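You operate a simulated robot arm through the tools that you are given. There is no shell and no other tool. Be economical: measure what you need, move in short steps, check, and stop when the job is done.

Carry out the task below with a simulated robot arm. There is one attempt and no reset: what you move stays moved.

TASK
Fetch the grey socks and set it in the saucepan. Then stack the teal storage box from the dryer top on top of the beige storage box. Then put the pears can on the dryer top away on the shelf no. 3. Do these in the order given. Set down upright: pears can.

Only the result counts: the job must be done as asked and must still hold three seconds after the hand-in. Knocking over, shifting, dropping, spilling or breaking anything else fails it.

THE ROBOT
A 7-joint arm with a fingered hand on a trunk, on a base that drives. Base frame: it is fixed to the floor where the robot stands at the start and does not move with it; the origin is under the middle of the robot, x ahead of it, y to its left, z up. Readings come in m, degrees, newtons and seconds.
With the tool pointing down near the work surface it reaches from about 0.7 to 0.7 m from the robot's upright axis, wherever it stands. Its first joint turns from -149.0 to 149.0 degrees. Places, roughly: shelf No. 3 [0, -2.2, 1]. Payload 3.5 kg.
The tool frame sits at the grasp point between the pads (the TCP): z along the fingers, y along the line on which they close. The tips reach 0.03 m beyond it. The gripper opens to 0.104 m. The gripper's body begins 0.035 m behind the TCP. The gripper is a hand of 4 fingers: y runs from the thumb to the fingers, the wrist lies at [-0.015, -0.11, -0.186] in the tool frame, and closing takes about 1.5 s.
Orientation is that of the tool frame in the base frame, as a unit quaternion [x, y, z, w]. With the fingers straight down and the wrist toward the robot, the tool's x, y and z point along [0, 1, 0], [1, 0, 0] and [0, 0, -1] of the base frame.

THE INTERFACE
- The arm moves only by the tool arm_command. Its argument "rows" is one flat list of numbers, 7 for each row, row after row: the turn, a rotation vector about the tool's x, y, z in units of 180 degrees (1.0 is 180 degrees), then the shift along the tool's x, y, z in units of 200 mm (1.0 is 200 mm), then the gripper command, from -1 (fully open) to 1 (shut), values between in proportion. In form: [wx, wy, wz, tx, ty, tz, grip, wx, wy, wz, tx, ty, tz, grip, ...]. A call has 1 to 8 rows; each row is the pose to reach, as a shift and turn from the pose commanded when the call began, along the tool's axes at that moment. A call with a number of a shift or a turn outside -1 to 1 is refused whole. Rows are played at 5 a second. More than 0.05 m and 8.6 degrees between two rows, or a gripper value outside its range, and nothing of the call is played. A pose out of reach is approached as far as the arm can. The call stops where the force on the tool passes 40 N (or 10 N more than at its start, if that is more) or the arm is blocked; 0.2 s more then pass. Each finger travels about 0.045 m/s and halts on what it meets, pressing with about 21 N; the grip force reading is that of the motor and also rises with nothing between the fingers. The clock runs only during rows and for 0.2 s after the last one: add rows that repeat a pose to give the fingers time. It gives the time, the measured TCP pose, the force on the tool (base axes), the opening and the grip force at its end, in the units of the frame above (readings bear some noise), with the torque about the TCP (base axes, N m) and any sound that the robot's microphone picked up.
- Cameras (640 x 400 px; columns grow to the right, rows downward): "scene" is now at [0.0365, 0.1325, 1.4932]; the picture's right is [-0.42, -0.91, 0.00], its down [-0.50, 0.23, -0.83] and it looks along [0.76, -0.35, -0.55] (base axes); focal length 214 px, centre (320, 200). "wrist" rides on the gripper at [0.061, -0.092, -0.13] in the tool frame; the picture's right is [-0.81, 0.28, -0.52], its down [-0.53, -0.71, 0.46] and it looks along [-0.24, 0.64, 0.72] (tool axes); focal length 275 px, centre (320, 200). There is no depth. A picture from a camera that has moved, and an enlarged one, comes with that camera's place and axes in the base frame and with its lens.
- snapshot(camera): a new picture of that camera. It takes no simulated time.
- raise_lower(by): slides the trunk up (or, below 0, down) by that many m; the arm and the scene camera ride with it, the base frame stays. It gives what a move gives, with no picture.
- drive_base(legs): drives the robot by 1 to 6 legs, each [ahead, left, turn to the left] in m, m and degrees, along the robot's own axes; the way and the turn of a leg run together, so that a leg with both is an arc; at most 1.5 m and 180 degrees a leg. The arm and the cameras ride along, it lands a little off, and it stops where it bumps. It gives what a move gives.
- grasp_type(shape): the hand has 4 fingers and takes this shape, open, in about a second: jaw (thumb against the fingers, like two jaws); tri (thumb and two fingers); tip (a fingertip pinch); poke (one finger out to press); point (the index stretched); flat (the hand flat); cup (the hand cupped); fist (a fist). The gripper value then closes the fingers along that shape, each until it touches; the sizes above hold for jaw. It gives what a move gives, with no picture.
- turn_head(pan, tilt): turns the head with the scene camera to pan (to the left, within 155 degrees either way) and tilt (down, from -29 to 69), counted from straight ahead of the robot. It gives what a move gives.
- enlarge(camera, box): a new picture of the part [left, top, right, bottom] of that camera's present view, enlarged. It takes no simulated time.
- finish_job(): hands the job in; it is judged then, once.

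Go step by step. Nothing tells you exact positions but the pictures and the camera data: compare them with the known pose of the tool, close in by small moves and look again before you grip or let go. The budget is 165 turns and 112 pictures, counting those below and the enlarged ones. Unless the task says otherwise, let go and move clear before handing in.

The tools are called after "Call:" by a JSON object that holds its "api" and its "payload". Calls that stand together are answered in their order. arm_command: Moves the arm, as the interface text tells. Its arguments: {"type":"object","properties":{"rows":{"type":"array","items":{"type":"number"}}},"required":["rows"]} The other tools are called the same way: raise_lower (by) slides the trunk up or down; grasp_type (shape) gives the hand a shape; drive_base (legs) drives the base; turn_head (pan, tilt) turns the head that bears the scene camera; snapshot (camera) takes a picture; enlarge (camera, box) takes an enlarged picture of a part of a camera's view; finish_job () hands the job in.

At the start:

```text
time: 0.0
ee_pos: [0.5152, -0.2343, 1.2367]
tcp_rot: [0.707, 0.707, 0.0, 0.0]
contact_force: [0.2, -0.4, -0.1]
torque: [0.01, 0.01, -0.05]
gripper_width: 0.1037
finger_force: 0.1
shape: jaw
trunk travel left (down, up): [-0.525, 0.185]
robot x, y, heading: [-0.0002, -0.0016, 0.3]
head pan, tilt: [-24.7, 33.5]
```

scene: 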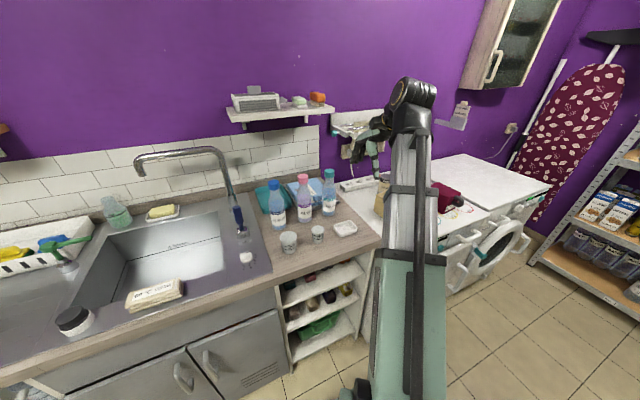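
wrist: 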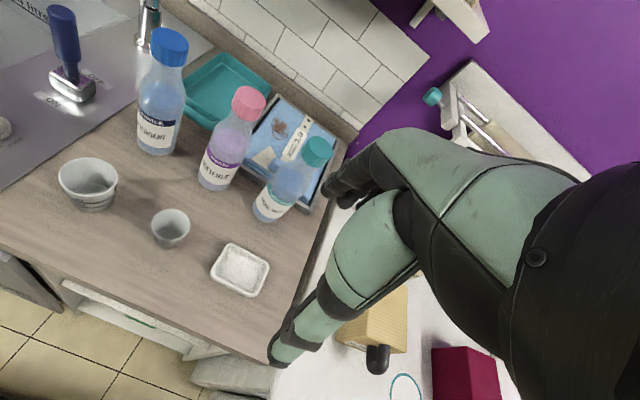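

I see a sink counter to the left-front, a dryer and washer ahead-right and shelves on the right. I'll look around to find socks, saucepan, boxes and the can.

Call:
{"api": "turn_head", "payload": {"pan": -60, "tilt": 35}}

Call:
{"api": "snapshot", "payload": {"camera": "scene"}}

Call:
{"api": "turn_head", "payload": {"pan": -110, "tilt": 30}}

Call:
{"api": "snapshot", "payload": {"camera": "scene"}}

Call:
{"api": "turn_head", "payload": {"pan": 50, "tilt": 35}}

Call:
{"api": "snapshot", "payload": {"camera": "scene"}}

Call:
{"api": "turn_head", "payload": {"pan": 130, "tilt": 30}}

Call:
{"api": "snapshot", "payload": {"camera": "scene"}}

```text
time: 1.0
ee_pos: [0.5135, -0.2348, 1.237]
tcp_rot: [0.707, 0.707, 0.0, 0.0]
contact_force: [-0.3, -0.2, -0.3]
torque: [0.01, 0.02, -0.01]
gripper_width: 0.1033
finger_force: 0.0
shape: jaw
trunk travel left (down, up): [-0.525, 0.185]
robot x, y, heading: [0.0005, 0.001, -0.2]
head pan, tilt: [-60.0, 35.0]
```

```text
109 pictures are left
camera scene: at [-0.0002, 0.0934, 1.4909], right [-0.87, -0.5, 0.0], down [-0.29, 0.5, -0.82], along [0.41, -0.71, -0.57], focal length 214 px, centre (320, 200)
```

scene: 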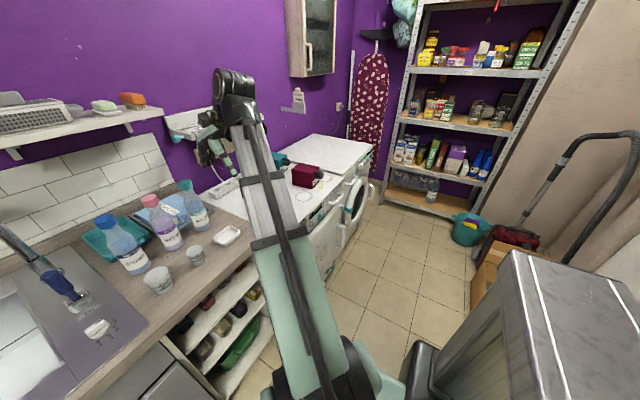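

```text
time: 2.2
ee_pos: [0.5149, -0.2333, 1.2372]
tcp_rot: [0.707, 0.707, 0.0, 0.0]
contact_force: [0.7, -0.3, -0.1]
torque: [-0.01, -0.03, -0.02]
gripper_width: 0.1037
finger_force: 0.0
shape: jaw
trunk travel left (down, up): [-0.525, 0.185]
robot x, y, heading: [0.0007, -0.0048, 0.1]
head pan, tilt: [-110.0, 30.0]
```

```text
108 pictures are left
camera scene: at [-0.0751, 0.0846, 1.4987], right [-0.94, 0.34, 0.0], down [0.17, 0.47, -0.87], along [-0.3, -0.81, -0.5], focal length 214 px, centre (320, 200)
```

scene: 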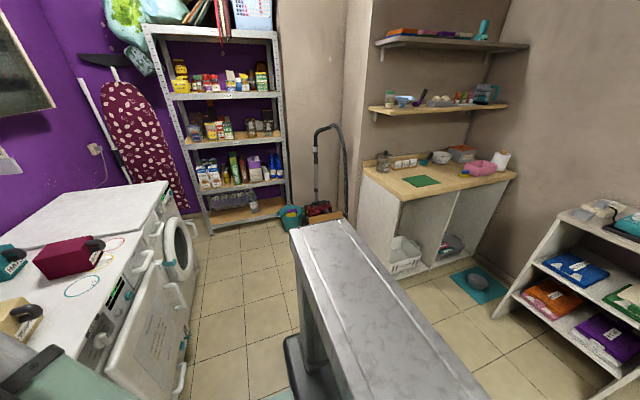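

```text
time: 4.7
ee_pos: [0.5157, -0.2337, 1.2375]
tcp_rot: [0.707, 0.707, -0.001, 0.0]
contact_force: [0.6, -0.3, -0.1]
torque: [0.0, 0.0, 0.01]
gripper_width: 0.1034
finger_force: 0.1
shape: jaw
trunk travel left (down, up): [-0.525, 0.185]
robot x, y, heading: [-0.0008, 0.0027, -0.1]
head pan, tilt: [50.0, 35.0]
```

```text
107 pictures are left
camera scene: at [0.0124, 0.237, 1.4909], right [0.77, -0.64, 0.0], down [-0.37, -0.44, -0.82], along [0.53, 0.63, -0.57], focal length 214 px, centre (320, 200)
```

scene: 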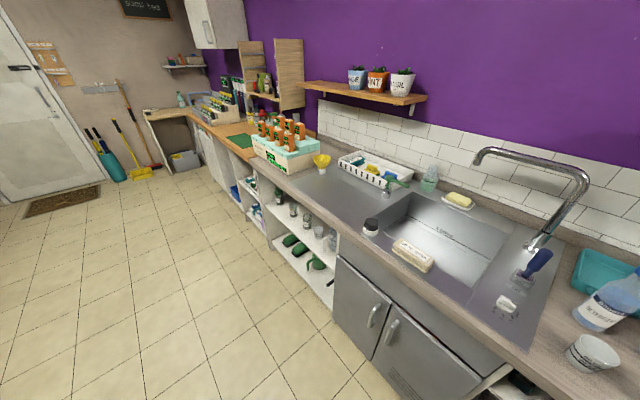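

```text
time: 6.2
ee_pos: [0.5149, -0.2345, 1.2368]
tcp_rot: [0.707, 0.707, 0.0, 0.001]
contact_force: [-0.4, 0.2, -0.7]
torque: [0.03, -0.04, 0.01]
gripper_width: 0.1036
finger_force: 0.0
shape: jaw
trunk travel left (down, up): [-0.525, 0.185]
robot x, y, heading: [-0.0019, 0.0032, -0.1]
head pan, tilt: [130.0, 30.0]
```

```text
106 pictures are left
camera scene: at [-0.1023, 0.2389, 1.4987], right [0.77, 0.64, 0.0], down [0.32, -0.38, -0.87], along [-0.56, 0.66, -0.5], focal length 214 px, centre (320, 200)
```

scene: 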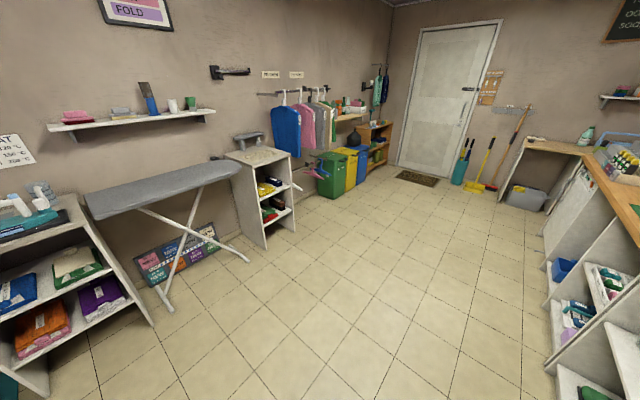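

The dryer appears to be right-front with several objects on it. I'll enlarge views on the dryer top and the shelf unit.

Call:
{"api": "turn_head", "payload": {"pan": -50, "tilt": 30}}

Call:
{"api": "enlarge", "payload": {"camera": "scene", "box": [200, 120, 460, 290]}}

Call:
{"api": "turn_head", "payload": {"pan": -100, "tilt": 20}}

Call:
{"api": "enlarge", "payload": {"camera": "scene", "box": [0, 200, 240, 400]}}

Call:
{"api": "enlarge", "payload": {"camera": "scene", "box": [200, 20, 420, 260]}}

Call:
{"api": "enlarge", "payload": {"camera": "scene", "box": [400, 40, 640, 240]}}

```text
time: 8.9
ee_pos: [0.5161, -0.2341, 1.2366]
tcp_rot: [0.707, 0.707, -0.001, 0.0]
contact_force: [-0.6, 0.4, -0.5]
torque: [0.03, 0.04, 0.01]
gripper_width: 0.1036
finger_force: 0.0
shape: jaw
trunk travel left (down, up): [-0.525, 0.185]
robot x, y, heading: [-0.0011, 0.004, -0.1]
head pan, tilt: [-50.0, 30.0]
```

```text
2.35 times, centred on (330, 205) of scene
camera zoom: at [0.0139, 0.1003, 1.4987], right [-0.77, -0.64, 0.0], down [-0.32, 0.38, -0.87], along [0.56, -0.66, -0.5], focal length 505 px, centre (296, 188)
```

zoom: 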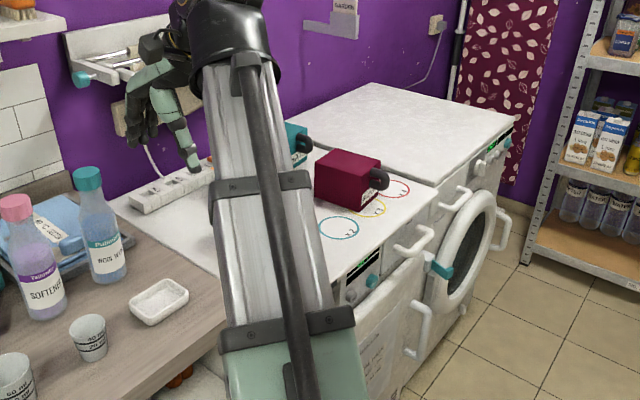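

```text
time: 10.1
ee_pos: [0.5161, -0.2342, 1.2364]
tcp_rot: [0.707, 0.708, 0.0, 0.0]
contact_force: [0.3, -0.1, 0.1]
torque: [0.01, 0.0, -0.03]
gripper_width: 0.1036
finger_force: 0.1
shape: jaw
trunk travel left (down, up): [-0.525, 0.185]
robot x, y, heading: [-0.0022, 0.0002, 0.2]
head pan, tilt: [-100.0, 20.0]
```

```text
2.00 times, centred on (120, 300) of scene
camera zoom: at [-0.0604, 0.0779, 1.5148], right [-0.98, 0.17, 0.0], down [0.06, 0.34, -0.94], along [-0.16, -0.93, -0.34], focal length 429 px, centre (720, 0)
```

zoom: 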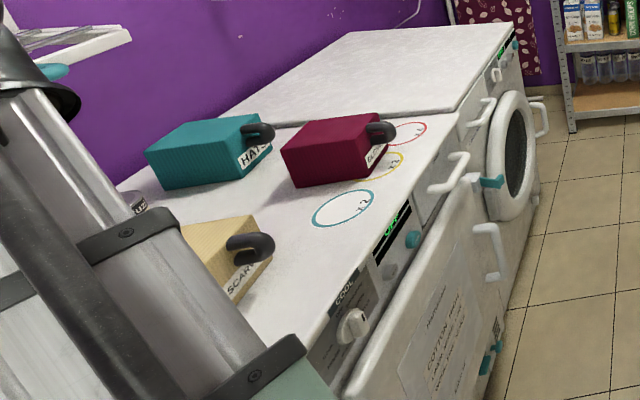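

```text
1.67 times, centred on (310, 140) of scene
camera zoom: at [-0.0604, 0.0779, 1.5148], right [-0.98, 0.17, 0.0], down [0.06, 0.34, -0.94], along [-0.16, -0.93, -0.34], focal length 358 px, centre (337, 300)
```

zoom: 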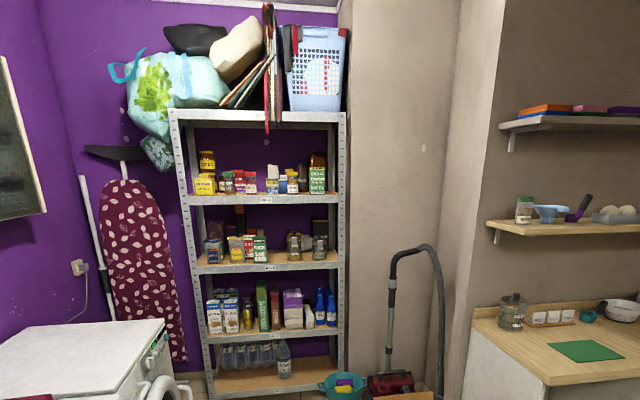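

```text
2.00 times, centred on (520, 140) of scene
camera zoom: at [-0.0604, 0.0779, 1.5148], right [-0.98, 0.17, 0.0], down [0.06, 0.34, -0.94], along [-0.16, -0.93, -0.34], focal length 429 px, centre (-80, 320)
```

zoom: 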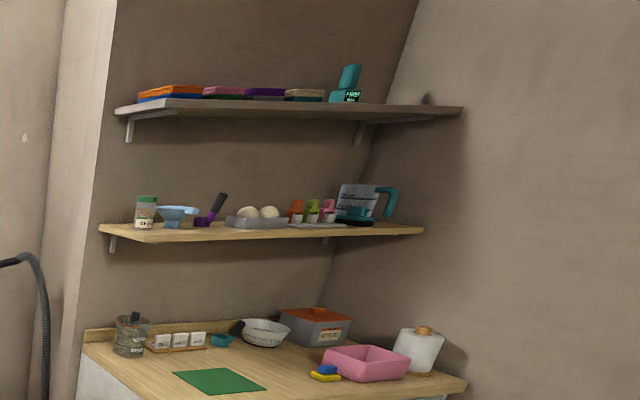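

Three storage boxes (teal, red, beige) stand on the dryer. I still need socks, saucepan and pears can; I'll enlarge other regions.

Call:
{"api": "turn_head", "payload": {"pan": -155, "tilt": 30}}

Call:
{"api": "snapshot", "payload": {"camera": "scene"}}

Call:
{"api": "turn_head", "payload": {"pan": 65, "tilt": 25}}

Call:
{"api": "enlarge", "payload": {"camera": "scene", "box": [200, 60, 480, 260]}}

Call:
{"api": "turn_head", "payload": {"pan": 20, "tilt": 40}}

Call:
{"api": "snapshot", "payload": {"camera": "scene"}}

```text
time: 11.3
ee_pos: [0.5153, -0.2335, 1.2361]
tcp_rot: [0.707, 0.707, 0.0, 0.001]
contact_force: [0.3, -0.1, 0.6]
torque: [-0.01, 0.02, 0.03]
gripper_width: 0.1036
finger_force: 0.2
shape: jaw
trunk travel left (down, up): [-0.525, 0.185]
robot x, y, heading: [0.0009, 0.0003, -0.1]
head pan, tilt: [-154.7, 30.0]
```

```text
101 pictures are left
camera scene: at [-0.126, 0.1309, 1.4987], right [-0.43, 0.9, 0.0], down [0.45, 0.21, -0.87], along [-0.78, -0.37, -0.5], focal length 214 px, centre (320, 200)
```

scene: 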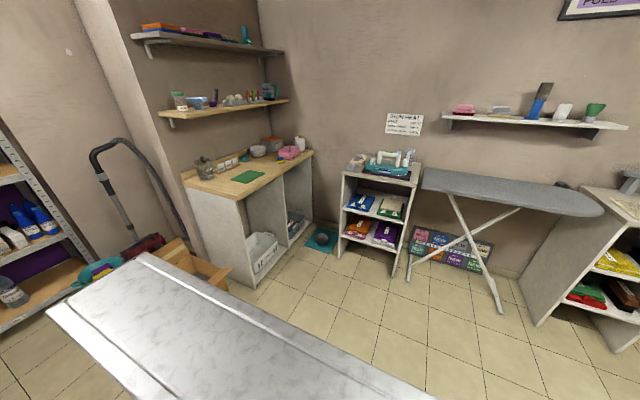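

```text
time: 14.4
ee_pos: [0.515, -0.2335, 1.2375]
tcp_rot: [0.707, 0.708, 0.0, 0.0]
contact_force: [-0.1, -0.5, 0.8]
torque: [0.01, 0.01, 0.01]
gripper_width: 0.1034
finger_force: 0.1
shape: jaw
trunk travel left (down, up): [-0.525, 0.185]
robot x, y, heading: [0.0024, 0.0013, -0.3]
head pan, tilt: [65.0, 25.0]
```

```text
2.00 times, centred on (340, 160) of scene
camera zoom: at [-0.0053, 0.2531, 1.5067], right [0.91, -0.42, 0.0], down [-0.18, -0.38, -0.91], along [0.38, 0.82, -0.42], focal length 429 px, centre (280, 280)
```

zoom: 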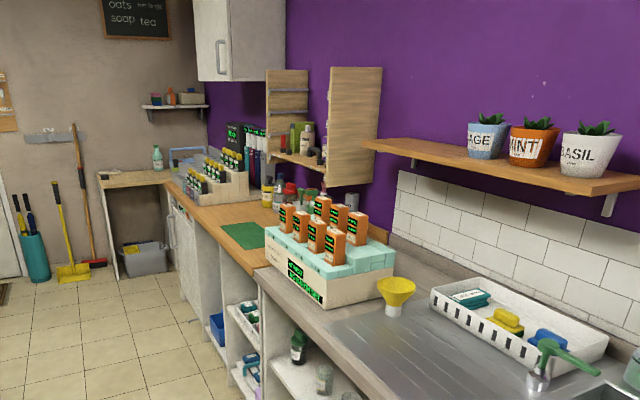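

```text
time: 15.6
ee_pos: [0.5166, -0.2335, 1.2372]
tcp_rot: [0.708, 0.706, 0.0, 0.0]
contact_force: [0.1, 0.1, 0.1]
torque: [0.01, -0.02, -0.02]
gripper_width: 0.1033
finger_force: 0.0
shape: jaw
trunk travel left (down, up): [-0.525, 0.185]
robot x, y, heading: [-0.0005, 0.0005, -0.2]
head pan, tilt: [20.0, 40.0]
```

```text
99 pictures are left
camera scene: at [0.0356, 0.1988, 1.4834], right [0.34, -0.94, 0.0], down [-0.6, -0.22, -0.77], along [0.72, 0.26, -0.64], focal length 214 px, centre (320, 200)
```

scene: 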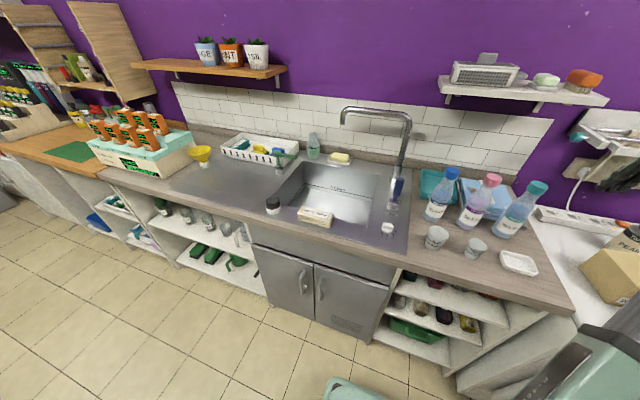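

The label "PEA…" peeks out at the right, and there are small rolled things in the cubby under the right end of the counter. I'll enlarge both plus the pot on the far counter.

Call:
{"api": "enlarge", "payload": {"camera": "scene", "box": [370, 240, 530, 380]}}

Call:
{"api": "enlarge", "payload": {"camera": "scene", "box": [520, 180, 640, 320]}}

Call:
{"api": "turn_head", "payload": {"pan": -125, "tilt": 25}}

Call:
{"api": "enlarge", "payload": {"camera": "scene", "box": [240, 100, 440, 250]}}

Call:
{"api": "enlarge", "payload": {"camera": "scene", "box": [40, 40, 240, 240]}}

```text
2.86 times, centred on (450, 310) of scene
camera zoom: at [0.0356, 0.1988, 1.4834], right [0.34, -0.94, 0.0], down [-0.6, -0.22, -0.77], along [0.72, 0.26, -0.64], focal length 613 px, centre (-51, -114)
```

zoom: 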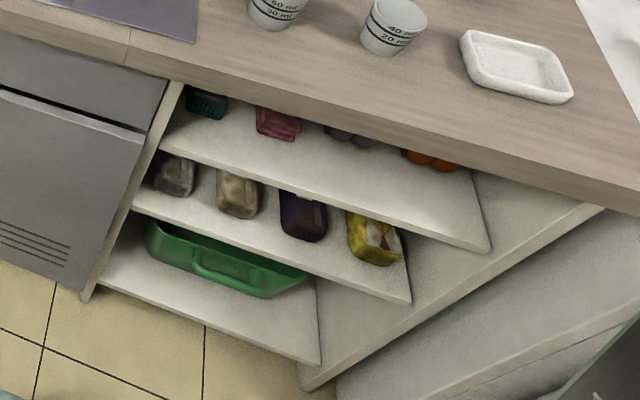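

```text
2.86 times, centred on (580, 250) of scene
camera zoom: at [0.0356, 0.1988, 1.4834], right [0.34, -0.94, 0.0], down [-0.6, -0.22, -0.77], along [0.72, 0.26, -0.64], focal length 613 px, centre (-423, 57)
```

zoom: 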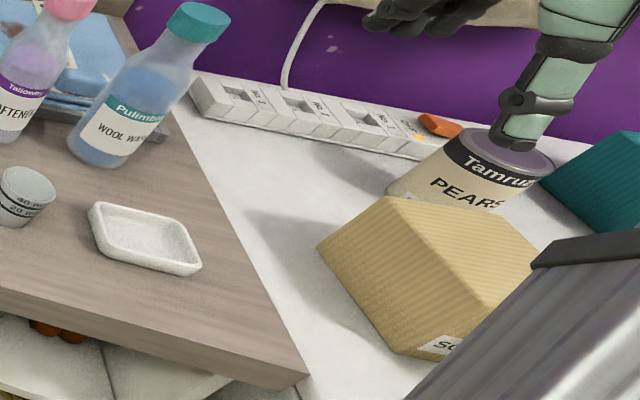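

```text
time: 17.9
ee_pos: [0.5145, -0.234, 1.2366]
tcp_rot: [0.707, 0.707, 0.0, 0.0]
contact_force: [0.1, 0.6, 0.1]
torque: [0.01, 0.01, 0.0]
gripper_width: 0.1035
finger_force: 0.2
shape: jaw
trunk travel left (down, up): [-0.525, 0.185]
robot x, y, heading: [-0.0008, -0.0002, -0.1]
head pan, tilt: [-125.0, 25.0]
```

```text
2.67 times, centred on (340, 175) of scene
camera zoom: at [-0.0971, 0.0941, 1.5067], right [-0.82, 0.57, 0.0], down [0.24, 0.35, -0.91], along [-0.52, -0.74, -0.42], focal length 572 px, centre (267, 267)
```

zoom: 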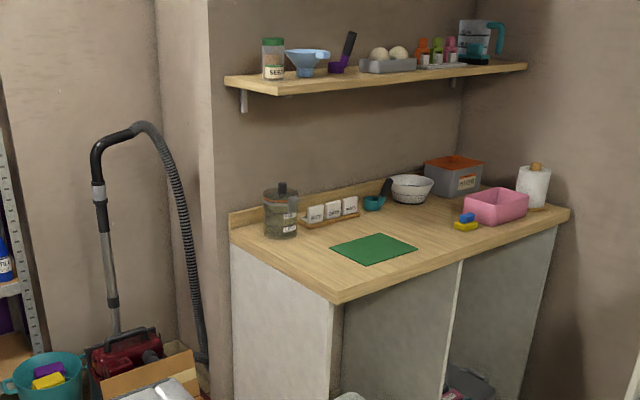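

```text
2.00 times, centred on (140, 140) of scene
camera zoom: at [-0.0971, 0.0941, 1.5067], right [-0.82, 0.57, 0.0], down [0.24, 0.35, -0.91], along [-0.52, -0.74, -0.42], focal length 429 px, centre (680, 320)
```

zoom: 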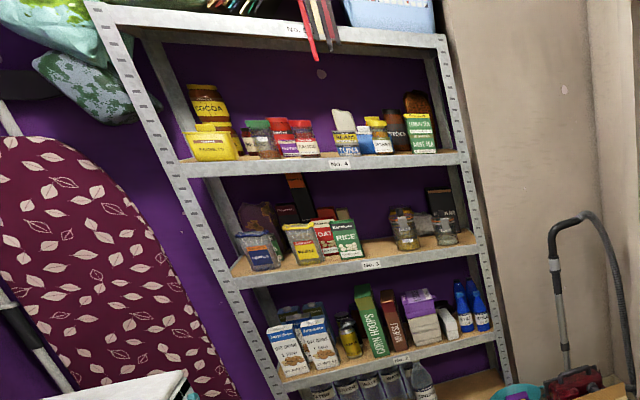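

Shelf No. 3 is the middle shelf; the pears can is behind the beige box on the dryer. Rolled things under the counter may be socks; I'll back up and lower the trunk to look.

Call:
{"api": "drive_base", "payload": {"legs": [[-0.6, 0, 0]]}}

Call:
{"api": "raise_lower", "payload": {"by": -0.45}}

Call:
{"api": "turn_head", "payload": {"pan": 0, "tilt": 15}}

Call:
{"api": "snapshot", "payload": {"camera": "scene"}}

```text
time: 21.2
ee_pos: [-0.0805, -0.2343, 1.237]
tcp_rot: [0.707, 0.707, -0.001, 0.0]
contact_force: [-0.4, -0.1, 0.2]
torque: [0.02, -0.03, 0.03]
gripper_width: 0.1034
finger_force: 0.0
shape: jaw
trunk travel left (down, up): [-0.525, 0.185]
robot x, y, heading: [-0.5982, -0.0013, 0.1]
head pan, tilt: [-125.0, 25.0]
```

```text
refused: -0.45 is not a number from -0.4 to 0.4
```

```text
time: 23.3
ee_pos: [-0.0817, -0.2342, 1.2365]
tcp_rot: [0.707, 0.707, -0.001, 0.0]
contact_force: [-0.2, 0.8, -0.1]
torque: [0.01, 0.0, 0.0]
gripper_width: 0.1037
finger_force: 0.0
shape: jaw
trunk travel left (down, up): [-0.525, 0.185]
robot x, y, heading: [-0.5973, 0.0024, 0.1]
head pan, tilt: [0.0, 15.0]
```

```text
94 pictures are left
camera scene: at [-0.5466, 0.1697, 1.5229], right [0.0, -1.0, 0.0], down [-0.26, 0.0, -0.97], along [0.97, 0.0, -0.26], focal length 214 px, centre (320, 200)
```

scene: 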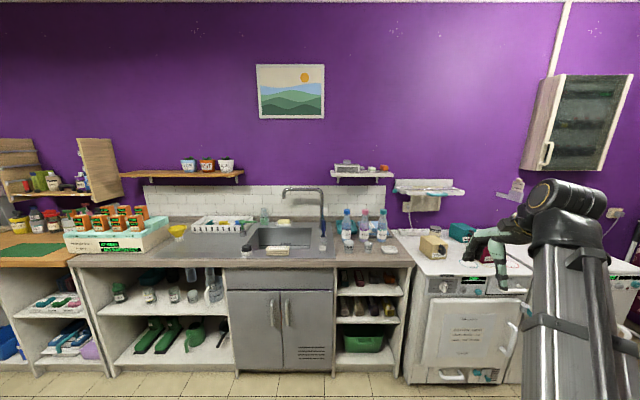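

Call:
{"api": "raise_lower", "payload": {"by": -0.4}}

Call:
{"api": "enlarge", "payload": {"camera": "scene", "box": [320, 100, 420, 260]}}

Call:
{"api": "enlarge", "payload": {"camera": "scene", "box": [0, 100, 250, 260]}}

Call:
{"api": "snapshot", "payload": {"camera": "wrist"}}

```text
time: 27.1
ee_pos: [-0.0805, -0.2336, 0.8365]
tcp_rot: [0.707, 0.707, 0.0, 0.001]
contact_force: [0.3, 0.6, -1.1]
torque: [0.0, 0.0, -0.01]
gripper_width: 0.1038
finger_force: 0.0
shape: jaw
trunk travel left (down, up): [-0.125, 0.585]
robot x, y, heading: [-0.5989, 0.0029, 0.3]
head pan, tilt: [0.0, 15.0]
```

```text
2.50 times, centred on (370, 180) of scene
camera zoom: at [-0.5466, 0.1698, 1.123], right [0.0, -1.0, 0.0], down [-0.26, 0.0, -0.97], along [0.97, 0.0, -0.26], focal length 536 px, centre (195, 250)
```

zoom: 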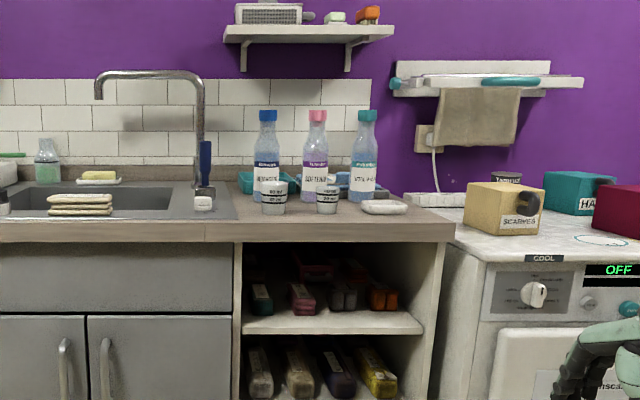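

```text
2.50 times, centred on (125, 180) of scene
camera zoom: at [-0.5466, 0.1698, 1.123], right [0.0, -1.0, 0.0], down [-0.26, 0.0, -0.97], along [0.97, 0.0, -0.26], focal length 536 px, centre (808, 250)
```

zoom: 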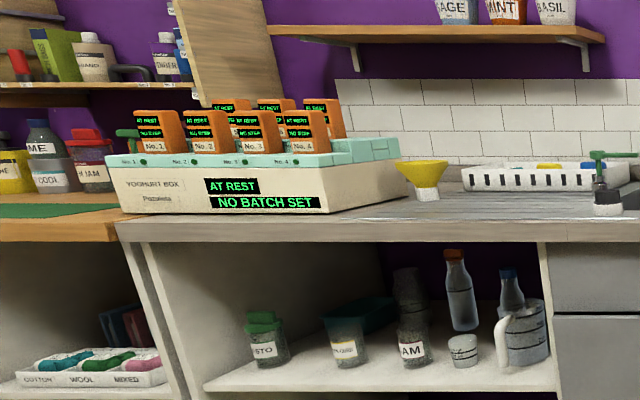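

```text
91 pictures are left
camera wrist: at [-0.1726, -0.1726, 0.968], right [0.27, -0.81, 0.52], down [-0.71, -0.53, -0.46], along [0.64, -0.24, -0.72], focal length 275 px, centre (320, 200)
```

wrist: 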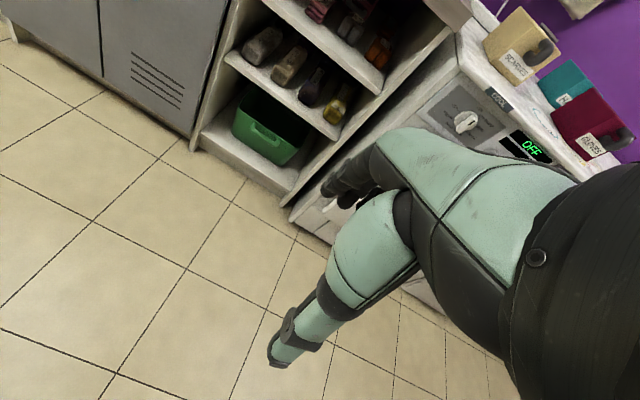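

Those look like shoe-care items or sock rolls; not certain. I'll look at the rest of the room from here before deciding.

Call:
{"api": "enlarge", "payload": {"camera": "wrist", "box": [220, 0, 420, 140]}}

Call:
{"api": "raise_lower", "payload": {"by": 0.4}}

Call:
{"api": "turn_head", "payload": {"pan": 155, "tilt": 30}}

Call:
{"api": "snapshot", "payload": {"camera": "scene"}}

Call:
{"api": "turn_head", "payload": {"pan": -135, "tilt": 35}}

Call:
{"api": "snapshot", "payload": {"camera": "scene"}}

```text
2.86 times, centred on (320, 70) of wrist
camera zoom: at [-0.1726, -0.1726, 0.968], right [0.27, -0.81, 0.52], down [-0.71, -0.53, -0.46], along [0.64, -0.24, -0.72], focal length 786 px, centre (320, 571)
```

zoom: 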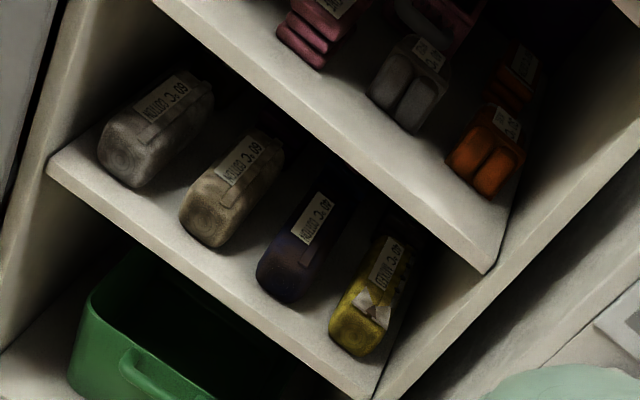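

```text
time: 30.9
ee_pos: [-0.0814, -0.234, 1.2362]
tcp_rot: [0.707, 0.708, 0.0, -0.001]
contact_force: [-0.8, -0.2, -0.8]
torque: [-0.03, -0.01, 0.0]
gripper_width: 0.1034
finger_force: 0.0
shape: jaw
trunk travel left (down, up): [-0.525, 0.185]
robot x, y, heading: [-0.597, -0.001, 0.0]
head pan, tilt: [0.0, 15.0]
```

```text
time: 33.3
ee_pos: [-0.0812, -0.2333, 1.2371]
tcp_rot: [0.707, 0.707, 0.0, 0.0]
contact_force: [0.4, -0.1, 0.5]
torque: [0.02, -0.02, 0.04]
gripper_width: 0.1036
finger_force: 0.0
shape: jaw
trunk travel left (down, up): [-0.525, 0.185]
robot x, y, heading: [-0.5979, -0.0043, -0.1]
head pan, tilt: [154.7, 30.0]
```

```text
89 pictures are left
camera scene: at [-0.7217, 0.2086, 1.4987], right [0.43, 0.9, 0.0], down [0.45, -0.21, -0.87], along [-0.78, 0.37, -0.5], focal length 214 px, centre (320, 200)
```

scene: 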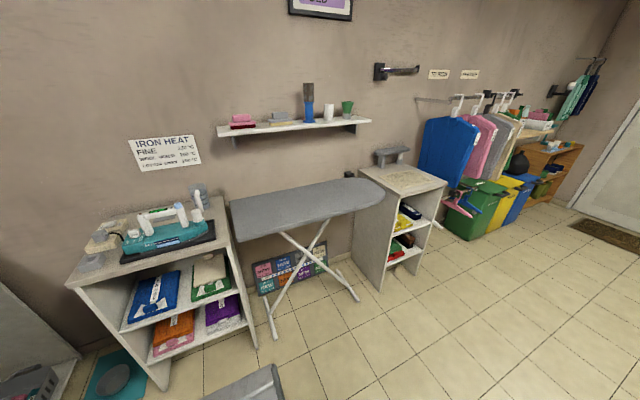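

```text
time: 37.3
ee_pos: [-0.0819, -0.2337, 1.2352]
tcp_rot: [0.707, 0.707, 0.0, 0.0]
contact_force: [0.0, 0.3, 0.1]
torque: [-0.01, -0.01, 0.01]
gripper_width: 0.1035
finger_force: 0.0
shape: jaw
trunk travel left (down, up): [-0.525, 0.185]
robot x, y, heading: [-0.5976, 0.0009, 0.0]
head pan, tilt: [-135.0, 35.0]
```

```text
88 pictures are left
camera scene: at [-0.7023, 0.1076, 1.4909], right [-0.71, 0.71, 0.0], down [0.41, 0.41, -0.82], along [-0.58, -0.58, -0.57], focal length 214 px, centre (320, 200)
```

scene: 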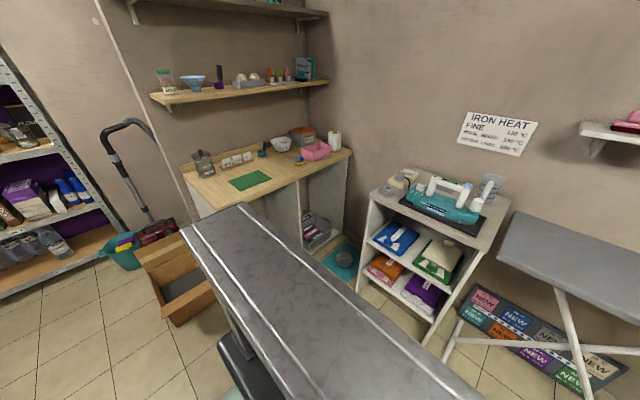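

The rolled bundles with "60 °C COTTON" tags could be socks. I still need the saucepan; zooming on the small cabinet, the far counter and the left side.

Call:
{"api": "enlarge", "payload": {"camera": "scene", "box": [180, 110, 370, 280]}}

Call:
{"api": "turn_head", "payload": {"pan": 125, "tilt": 20}}

Call:
{"api": "enlarge", "payload": {"camera": "scene", "box": [120, 100, 440, 300]}}

Call:
{"api": "turn_head", "payload": {"pan": 45, "tilt": 20}}

Call:
{"api": "enlarge", "payload": {"camera": "scene", "box": [100, 100, 420, 300]}}

```text
2.35 times, centred on (275, 195) of scene
camera zoom: at [-0.7023, 0.1076, 1.4909], right [-0.71, 0.71, 0.0], down [0.41, 0.41, -0.82], along [-0.58, -0.58, -0.57], focal length 505 px, centre (426, 212)
```

zoom: 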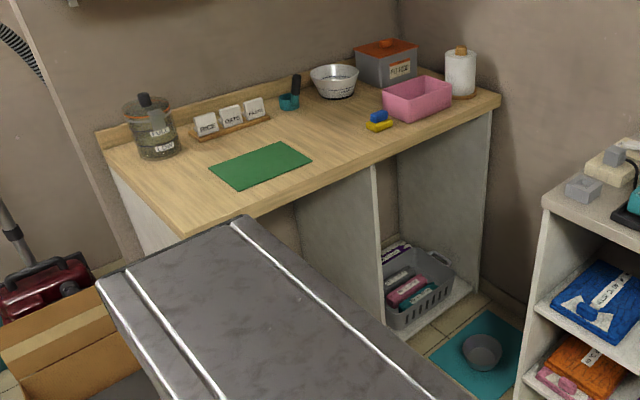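

```text
time: 40.9
ee_pos: [-0.081, -0.2334, 1.2373]
tcp_rot: [0.707, 0.707, 0.0, -0.001]
contact_force: [0.2, 0.1, 0.4]
torque: [-0.03, 0.0, 0.05]
gripper_width: 0.1035
finger_force: 0.0
shape: jaw
trunk travel left (down, up): [-0.525, 0.185]
robot x, y, heading: [-0.5968, 0.0012, -0.1]
head pan, tilt: [125.0, 20.0]
```

```text
2.00 times, centred on (280, 200) of scene
camera zoom: at [-0.6933, 0.2462, 1.5148], right [0.82, 0.57, 0.0], down [0.2, -0.28, -0.94], along [-0.54, 0.77, -0.34], focal length 429 px, centre (400, 200)
```

zoom: 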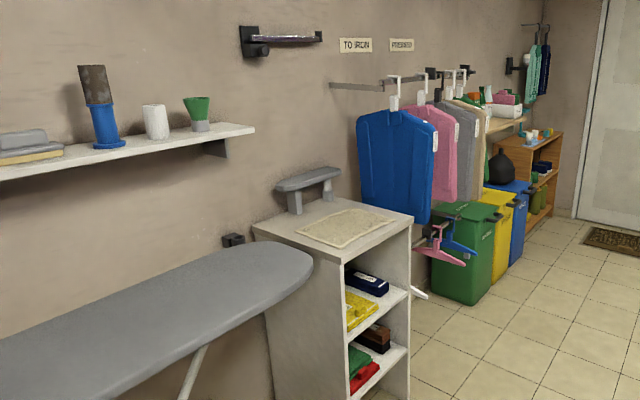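

```text
time: 42.5
ee_pos: [-0.0813, -0.2343, 1.2365]
tcp_rot: [0.707, 0.707, 0.0, 0.0]
contact_force: [0.4, -0.7, 0.4]
torque: [0.0, 0.0, 0.0]
gripper_width: 0.1035
finger_force: 0.1
shape: jaw
trunk travel left (down, up): [-0.525, 0.185]
robot x, y, heading: [-0.5955, -0.0002, -0.0]
head pan, tilt: [45.0, 20.0]
```

```text
2.00 times, centred on (260, 200) of scene
camera zoom: at [-0.5741, 0.2357, 1.5148], right [0.71, -0.71, 0.0], down [-0.24, -0.24, -0.94], along [0.66, 0.66, -0.34], focal length 429 px, centre (440, 200)
```

zoom: 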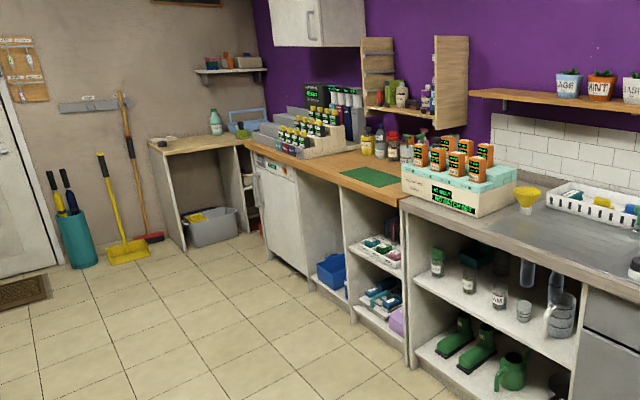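

A dark thing with a handle sits low in the cubby left of the sink. I'll zoom there from this position with the trunk lowered.

Call:
{"api": "turn_head", "payload": {"pan": 10, "tilt": 25}}

Call:
{"api": "enlarge", "payload": {"camera": "scene", "box": [80, 160, 320, 360]}}

Call:
{"api": "enlarge", "payload": {"camera": "scene", "box": [360, 60, 560, 240]}}

Call:
{"api": "turn_head", "payload": {"pan": -75, "tilt": 30}}

Call:
{"api": "snapshot", "payload": {"camera": "scene"}}

```text
time: 43.5
ee_pos: [-0.0805, -0.235, 1.2366]
tcp_rot: [0.707, 0.707, -0.001, -0.001]
contact_force: [-0.7, 0.3, 0.3]
torque: [0.0, -0.01, -0.01]
gripper_width: 0.1037
finger_force: 0.0
shape: jaw
trunk travel left (down, up): [-0.525, 0.185]
robot x, y, heading: [-0.5972, 0.0019, 0.2]
head pan, tilt: [10.0, 25.0]
```

```text
2.00 times, centred on (200, 260) of scene
camera zoom: at [-0.5492, 0.1859, 1.5067], right [0.17, -0.98, 0.0], down [-0.42, -0.07, -0.91], along [0.89, 0.16, -0.42], focal length 429 px, centre (560, 80)
```

zoom: 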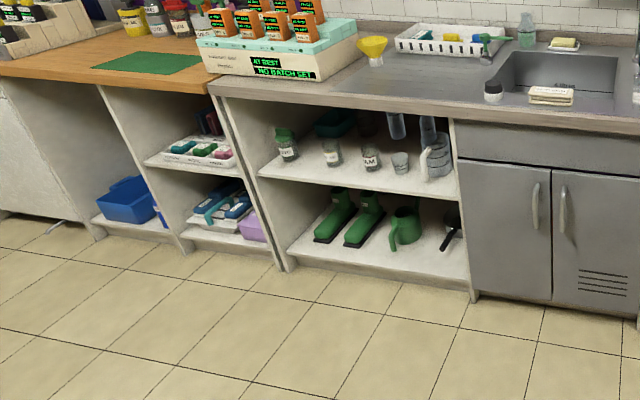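

```text
2.22 times, centred on (460, 150) of scene
camera zoom: at [-0.5492, 0.1859, 1.5067], right [0.17, -0.98, 0.0], down [-0.42, -0.07, -0.91], along [0.89, 0.16, -0.42], focal length 477 px, centre (9, 311)
```

zoom: 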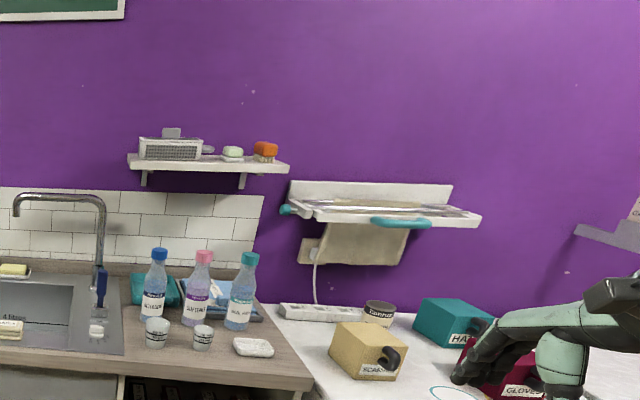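

```text
time: 45.1
ee_pos: [-0.0801, -0.2335, 1.2365]
tcp_rot: [0.707, 0.707, 0.0, 0.0]
contact_force: [0.2, 0.1, 0.2]
torque: [0.0, -0.03, 0.02]
gripper_width: 0.1036
finger_force: 0.0
shape: jaw
trunk travel left (down, up): [-0.525, 0.185]
robot x, y, heading: [-0.5943, -0.0041, -0.0]
head pan, tilt: [-75.0, 30.0]
```

```text
82 pictures are left
camera scene: at [-0.6166, 0.0825, 1.4987], right [-0.97, -0.26, 0.0], down [-0.13, 0.48, -0.87], along [0.22, -0.84, -0.5], focal length 214 px, centre (320, 200)
```

scene: 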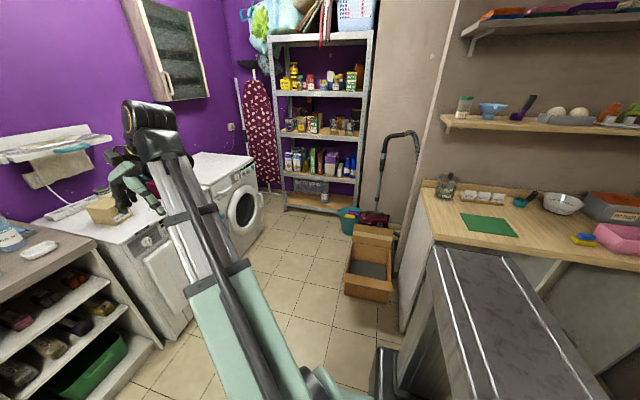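

The dark handled thing on the bottom shelf (z≈0.12) left of the sink cupboard is likely the saucepan. I'll lower the trunk and take closer pictures of both cubbies.

Call:
{"api": "raise_lower", "payload": {"by": -0.4}}

Call:
{"api": "drive_base", "payload": {"legs": [[0, 0.6, 0]]}}

Call:
{"api": "turn_head", "payload": {"pan": 0, "tilt": 30}}

Call:
{"api": "snapshot", "payload": {"camera": "scene"}}

Call:
{"api": "enlarge", "payload": {"camera": "scene", "box": [180, 100, 340, 260]}}

Call:
{"api": "snapshot", "payload": {"camera": "wrist"}}

```text
time: 48.9
ee_pos: [-0.0807, -0.2345, 0.8373]
tcp_rot: [0.706, 0.708, 0.0, 0.0]
contact_force: [-0.1, 0.2, -0.2]
torque: [-0.02, 0.01, 0.0]
gripper_width: 0.1037
finger_force: 0.1
shape: jaw
trunk travel left (down, up): [-0.125, 0.585]
robot x, y, heading: [-0.5941, 0.0017, -0.2]
head pan, tilt: [-75.0, 30.0]
```

```text
time: 52.3
ee_pos: [-0.0801, 0.3632, 0.8365]
tcp_rot: [0.706, 0.708, 0.0, -0.001]
contact_force: [-0.5, -0.1, -0.6]
torque: [0.0, 0.02, 0.0]
gripper_width: 0.1036
finger_force: 0.1
shape: jaw
trunk travel left (down, up): [-0.125, 0.585]
robot x, y, heading: [-0.5962, 0.5944, 0.3]
head pan, tilt: [-75.0, 30.0]
```

```text
time: 53.7
ee_pos: [-0.0812, 0.3638, 0.8365]
tcp_rot: [0.706, 0.708, 0.0, 0.0]
contact_force: [0.5, 0.7, -0.1]
torque: [0.03, 0.01, 0.0]
gripper_width: 0.1035
finger_force: 0.1
shape: jaw
trunk travel left (down, up): [-0.125, 0.585]
robot x, y, heading: [-0.5973, 0.5928, -0.0]
head pan, tilt: [0.0, 30.0]
```

```text
81 pictures are left
camera scene: at [-0.5512, 0.7653, 1.0987], right [0.0, -1.0, 0.0], down [-0.5, 0.0, -0.87], along [0.87, 0.0, -0.5], focal length 214 px, centre (320, 200)
```

scene: 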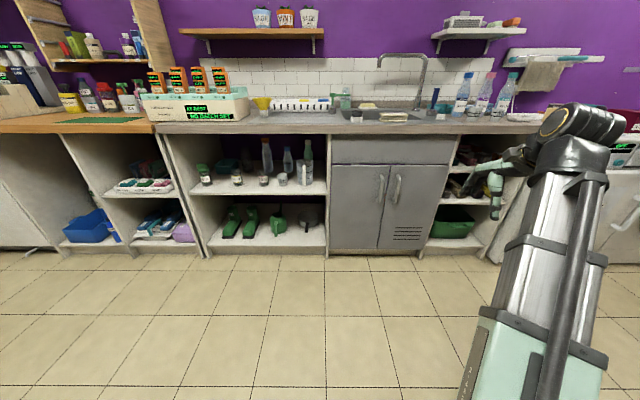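

```text
2.50 times, centred on (260, 180) of scene
camera zoom: at [-0.5512, 0.7653, 1.0987], right [0.0, -1.0, 0.0], down [-0.5, 0.0, -0.87], along [0.87, 0.0, -0.5], focal length 536 px, centre (470, 250)
```

zoom: 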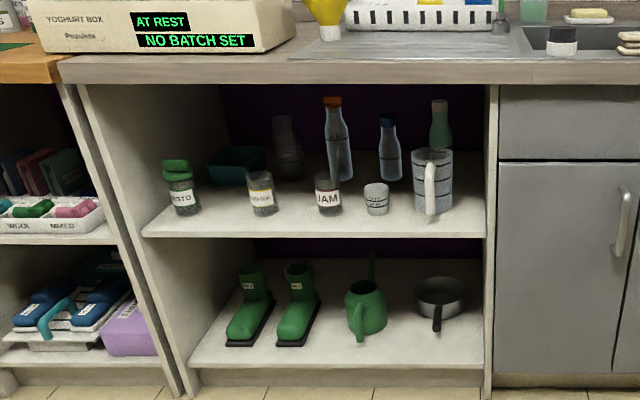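

```text
79 pictures are left
camera wrist: at [-0.1727, 0.4246, 0.968], right [0.28, -0.81, 0.52], down [-0.71, -0.54, -0.46], along [0.65, -0.24, -0.72], focal length 275 px, centre (320, 200)
```

wrist: 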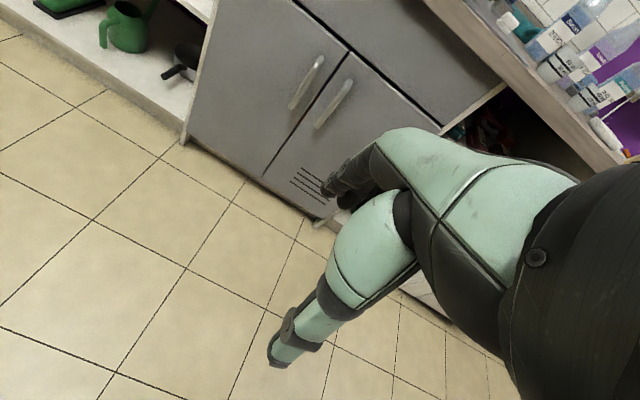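

The saucepan is on the bottom shelf left of the sink cupboard at about (0.83, 0.9). Now a closer look at the tagged bundles in the right cubby.

Call:
{"api": "drive_base", "payload": {"legs": [[0.2, -0.85, 0]]}}

Call:
{"api": "raise_lower", "payload": {"by": -0.12}}

Call:
{"api": "turn_head", "payload": {"pan": 0, "tilt": 25}}

Call:
{"api": "snapshot", "payload": {"camera": "scene"}}

Call:
{"api": "enlarge", "payload": {"camera": "scene", "box": [220, 110, 380, 240]}}

```text
time: 58.4
ee_pos: [0.1195, -0.4969, 0.8358]
tcp_rot: [0.707, 0.707, 0.001, 0.0]
contact_force: [-0.6, -0.3, 0.3]
torque: [-0.01, 0.03, 0.01]
gripper_width: 0.1036
finger_force: 0.1
shape: jaw
trunk travel left (down, up): [-0.125, 0.585]
robot x, y, heading: [-0.3947, -0.2643, -0.1]
head pan, tilt: [0.0, 30.0]
```

```text
time: 59.9
ee_pos: [0.1204, -0.4959, 0.7167]
tcp_rot: [0.707, 0.707, 0.0, 0.0]
contact_force: [0.2, -0.3, 0.3]
torque: [0.0, -0.03, -0.01]
gripper_width: 0.1036
finger_force: 0.1
shape: jaw
trunk travel left (down, up): [-0.005, 0.705]
robot x, y, heading: [-0.395, -0.261, -0.0]
head pan, tilt: [0.0, 30.0]
```

```text
time: 60.5
ee_pos: [0.1199, -0.4966, 0.7165]
tcp_rot: [0.707, 0.708, 0.0, 0.0]
contact_force: [-0.2, -0.4, 0.4]
torque: [0.02, 0.01, -0.01]
gripper_width: 0.1035
finger_force: 0.1
shape: jaw
trunk travel left (down, up): [-0.005, 0.705]
robot x, y, heading: [-0.3926, -0.2634, 0.2]
head pan, tilt: [0.0, 25.0]
```

```text
78 pictures are left
camera scene: at [-0.3471, -0.0929, 0.9867], right [0.0, -1.0, 0.0], down [-0.42, 0.0, -0.91], along [0.91, 0.0, -0.42], focal length 214 px, centre (320, 200)
```

scene: 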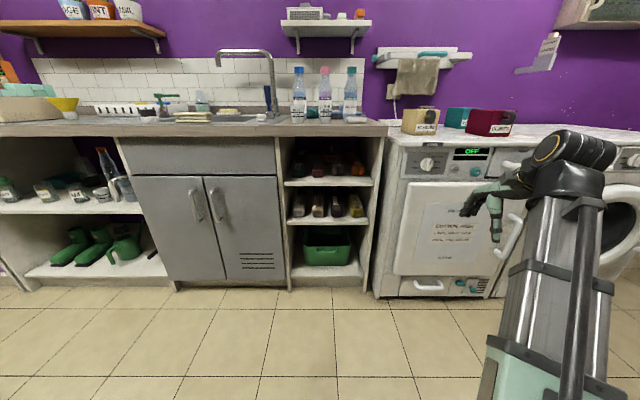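

```text
3.08 times, centred on (300, 175) of scene
camera zoom: at [-0.3471, -0.0929, 0.9867], right [0.0, -1.0, 0.0], down [-0.42, 0.0, -0.91], along [0.91, 0.0, -0.42], focal length 660 px, centre (382, 277)
```

zoom: 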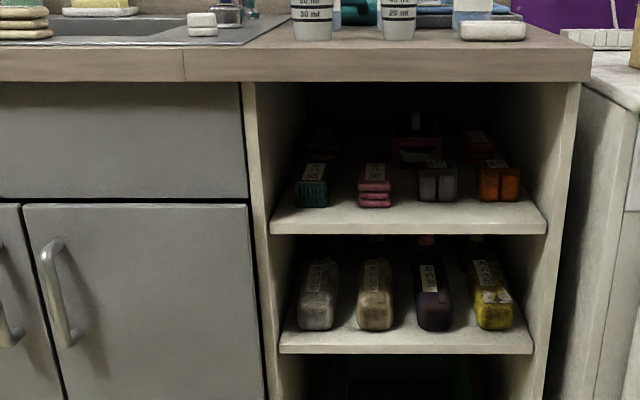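

Top shelf: teal, pink, grey (two-roll) and orange bundles; middle shelf: four single rolls. I'll enlarge strongly to read the tags.

Call:
{"api": "enlarge", "payload": {"camera": "scene", "box": [288, 142, 360, 187]}}

Call:
{"api": "enlarge", "payload": {"camera": "scene", "box": [288, 180, 360, 225]}}

```text
8.89 times, centred on (324, 164) of scene
camera zoom: at [-0.3471, -0.0929, 0.9867], right [0.0, -1.0, 0.0], down [-0.42, 0.0, -0.91], along [0.91, 0.0, -0.42], focal length 1906 px, centre (284, 516)
```

zoom: 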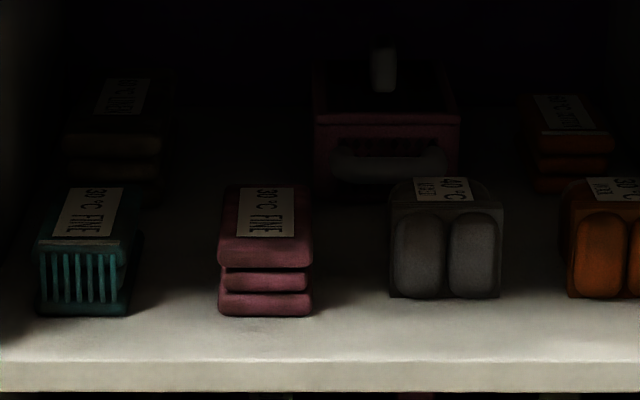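

```text
8.89 times, centred on (324, 202) of scene
camera zoom: at [-0.3471, -0.0929, 0.9867], right [0.0, -1.0, 0.0], down [-0.42, 0.0, -0.91], along [0.91, 0.0, -0.42], focal length 1906 px, centre (284, 178)
```

zoom: 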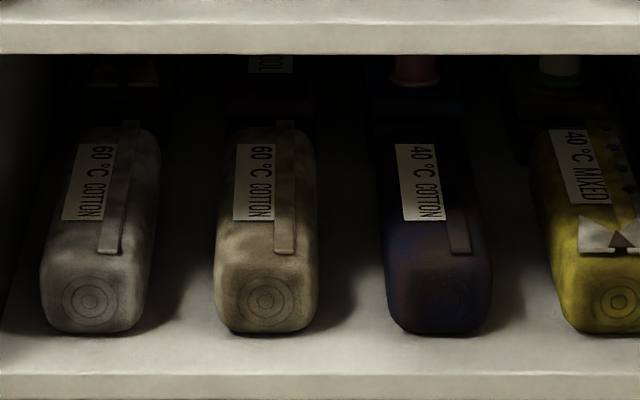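

The grey two-lobed bundle looks like a pair of socks. The grey basket under the far counter also had a grey bundle, so I'll check that to rule it out.

Call:
{"api": "turn_head", "payload": {"pan": -130, "tilt": 25}}

Call:
{"api": "snapshot", "payload": {"camera": "scene"}}

```text
time: 62.7
ee_pos: [0.12, -0.4965, 0.7159]
tcp_rot: [0.707, 0.707, 0.0, 0.0]
contact_force: [0.2, -0.5, -0.1]
torque: [-0.04, 0.02, 0.01]
gripper_width: 0.1034
finger_force: 0.0
shape: jaw
trunk travel left (down, up): [-0.005, 0.705]
robot x, y, heading: [-0.3974, -0.2624, -0.1]
head pan, tilt: [-130.0, 25.0]
```

```text
74 pictures are left
camera scene: at [-0.4984, -0.1635, 0.9867], right [-0.77, 0.64, 0.0], down [0.27, 0.32, -0.91], along [-0.58, -0.69, -0.42], focal length 214 px, centre (320, 200)
```

scene: 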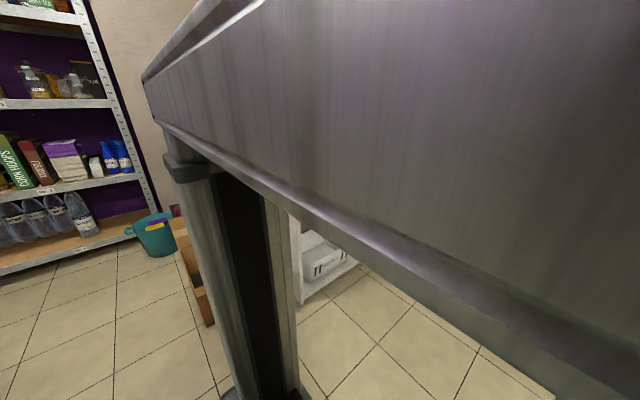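

The robot's own body blocks that view; I'll raise and look again with zoom.

Call:
{"api": "raise_lower", "payload": {"by": 0.4}}

Call:
{"api": "raise_lower", "payload": {"by": 0.3}}

Call:
{"api": "turn_head", "payload": {"pan": -135, "tilt": 35}}

Call:
{"api": "enlarge", "payload": {"camera": "scene", "box": [270, 150, 410, 270]}}

```text
time: 66.5
ee_pos: [0.1204, -0.4976, 1.1173]
tcp_rot: [0.707, 0.707, 0.0, 0.0]
contact_force: [0.5, 0.0, 0.3]
torque: [0.0, 0.03, 0.04]
gripper_width: 0.1038
finger_force: 0.0
shape: jaw
trunk travel left (down, up): [-0.405, 0.305]
robot x, y, heading: [-0.3947, -0.2631, -0.1]
head pan, tilt: [-130.0, 25.0]
```

```text
time: 69.5
ee_pos: [0.1207, -0.4966, 1.4167]
tcp_rot: [0.707, 0.707, 0.0, 0.0]
contact_force: [-0.6, 0.0, -0.3]
torque: [-0.01, 0.01, 0.0]
gripper_width: 0.1035
finger_force: 0.0
shape: jaw
trunk travel left (down, up): [-0.705, 0.005]
robot x, y, heading: [-0.3927, -0.2617, 0.1]
head pan, tilt: [-130.0, 25.0]
```

```text
time: 70.2
ee_pos: [0.1203, -0.4962, 1.4162]
tcp_rot: [0.707, 0.707, 0.0, 0.0]
contact_force: [0.4, 0.6, -0.3]
torque: [-0.01, 0.0, -0.01]
gripper_width: 0.1035
finger_force: 0.1
shape: jaw
trunk travel left (down, up): [-0.705, 0.005]
robot x, y, heading: [-0.3955, -0.2628, -0.1]
head pan, tilt: [-135.0, 35.0]
```

```text
3.33 times, centred on (340, 210) of scene
camera zoom: at [-0.5015, -0.1552, 1.671], right [-0.71, 0.71, 0.0], down [0.41, 0.41, -0.82], along [-0.58, -0.58, -0.57], focal length 715 px, centre (253, 167)
```

zoom: 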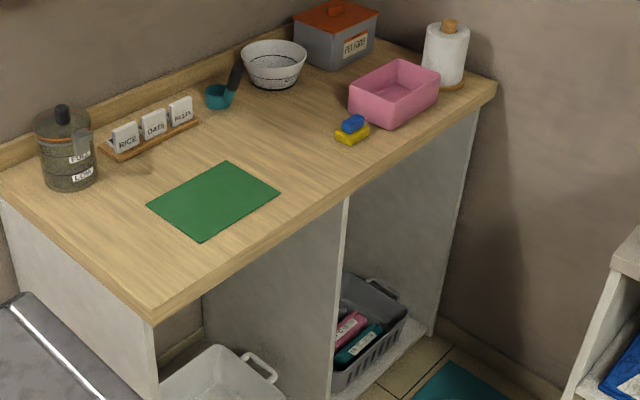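

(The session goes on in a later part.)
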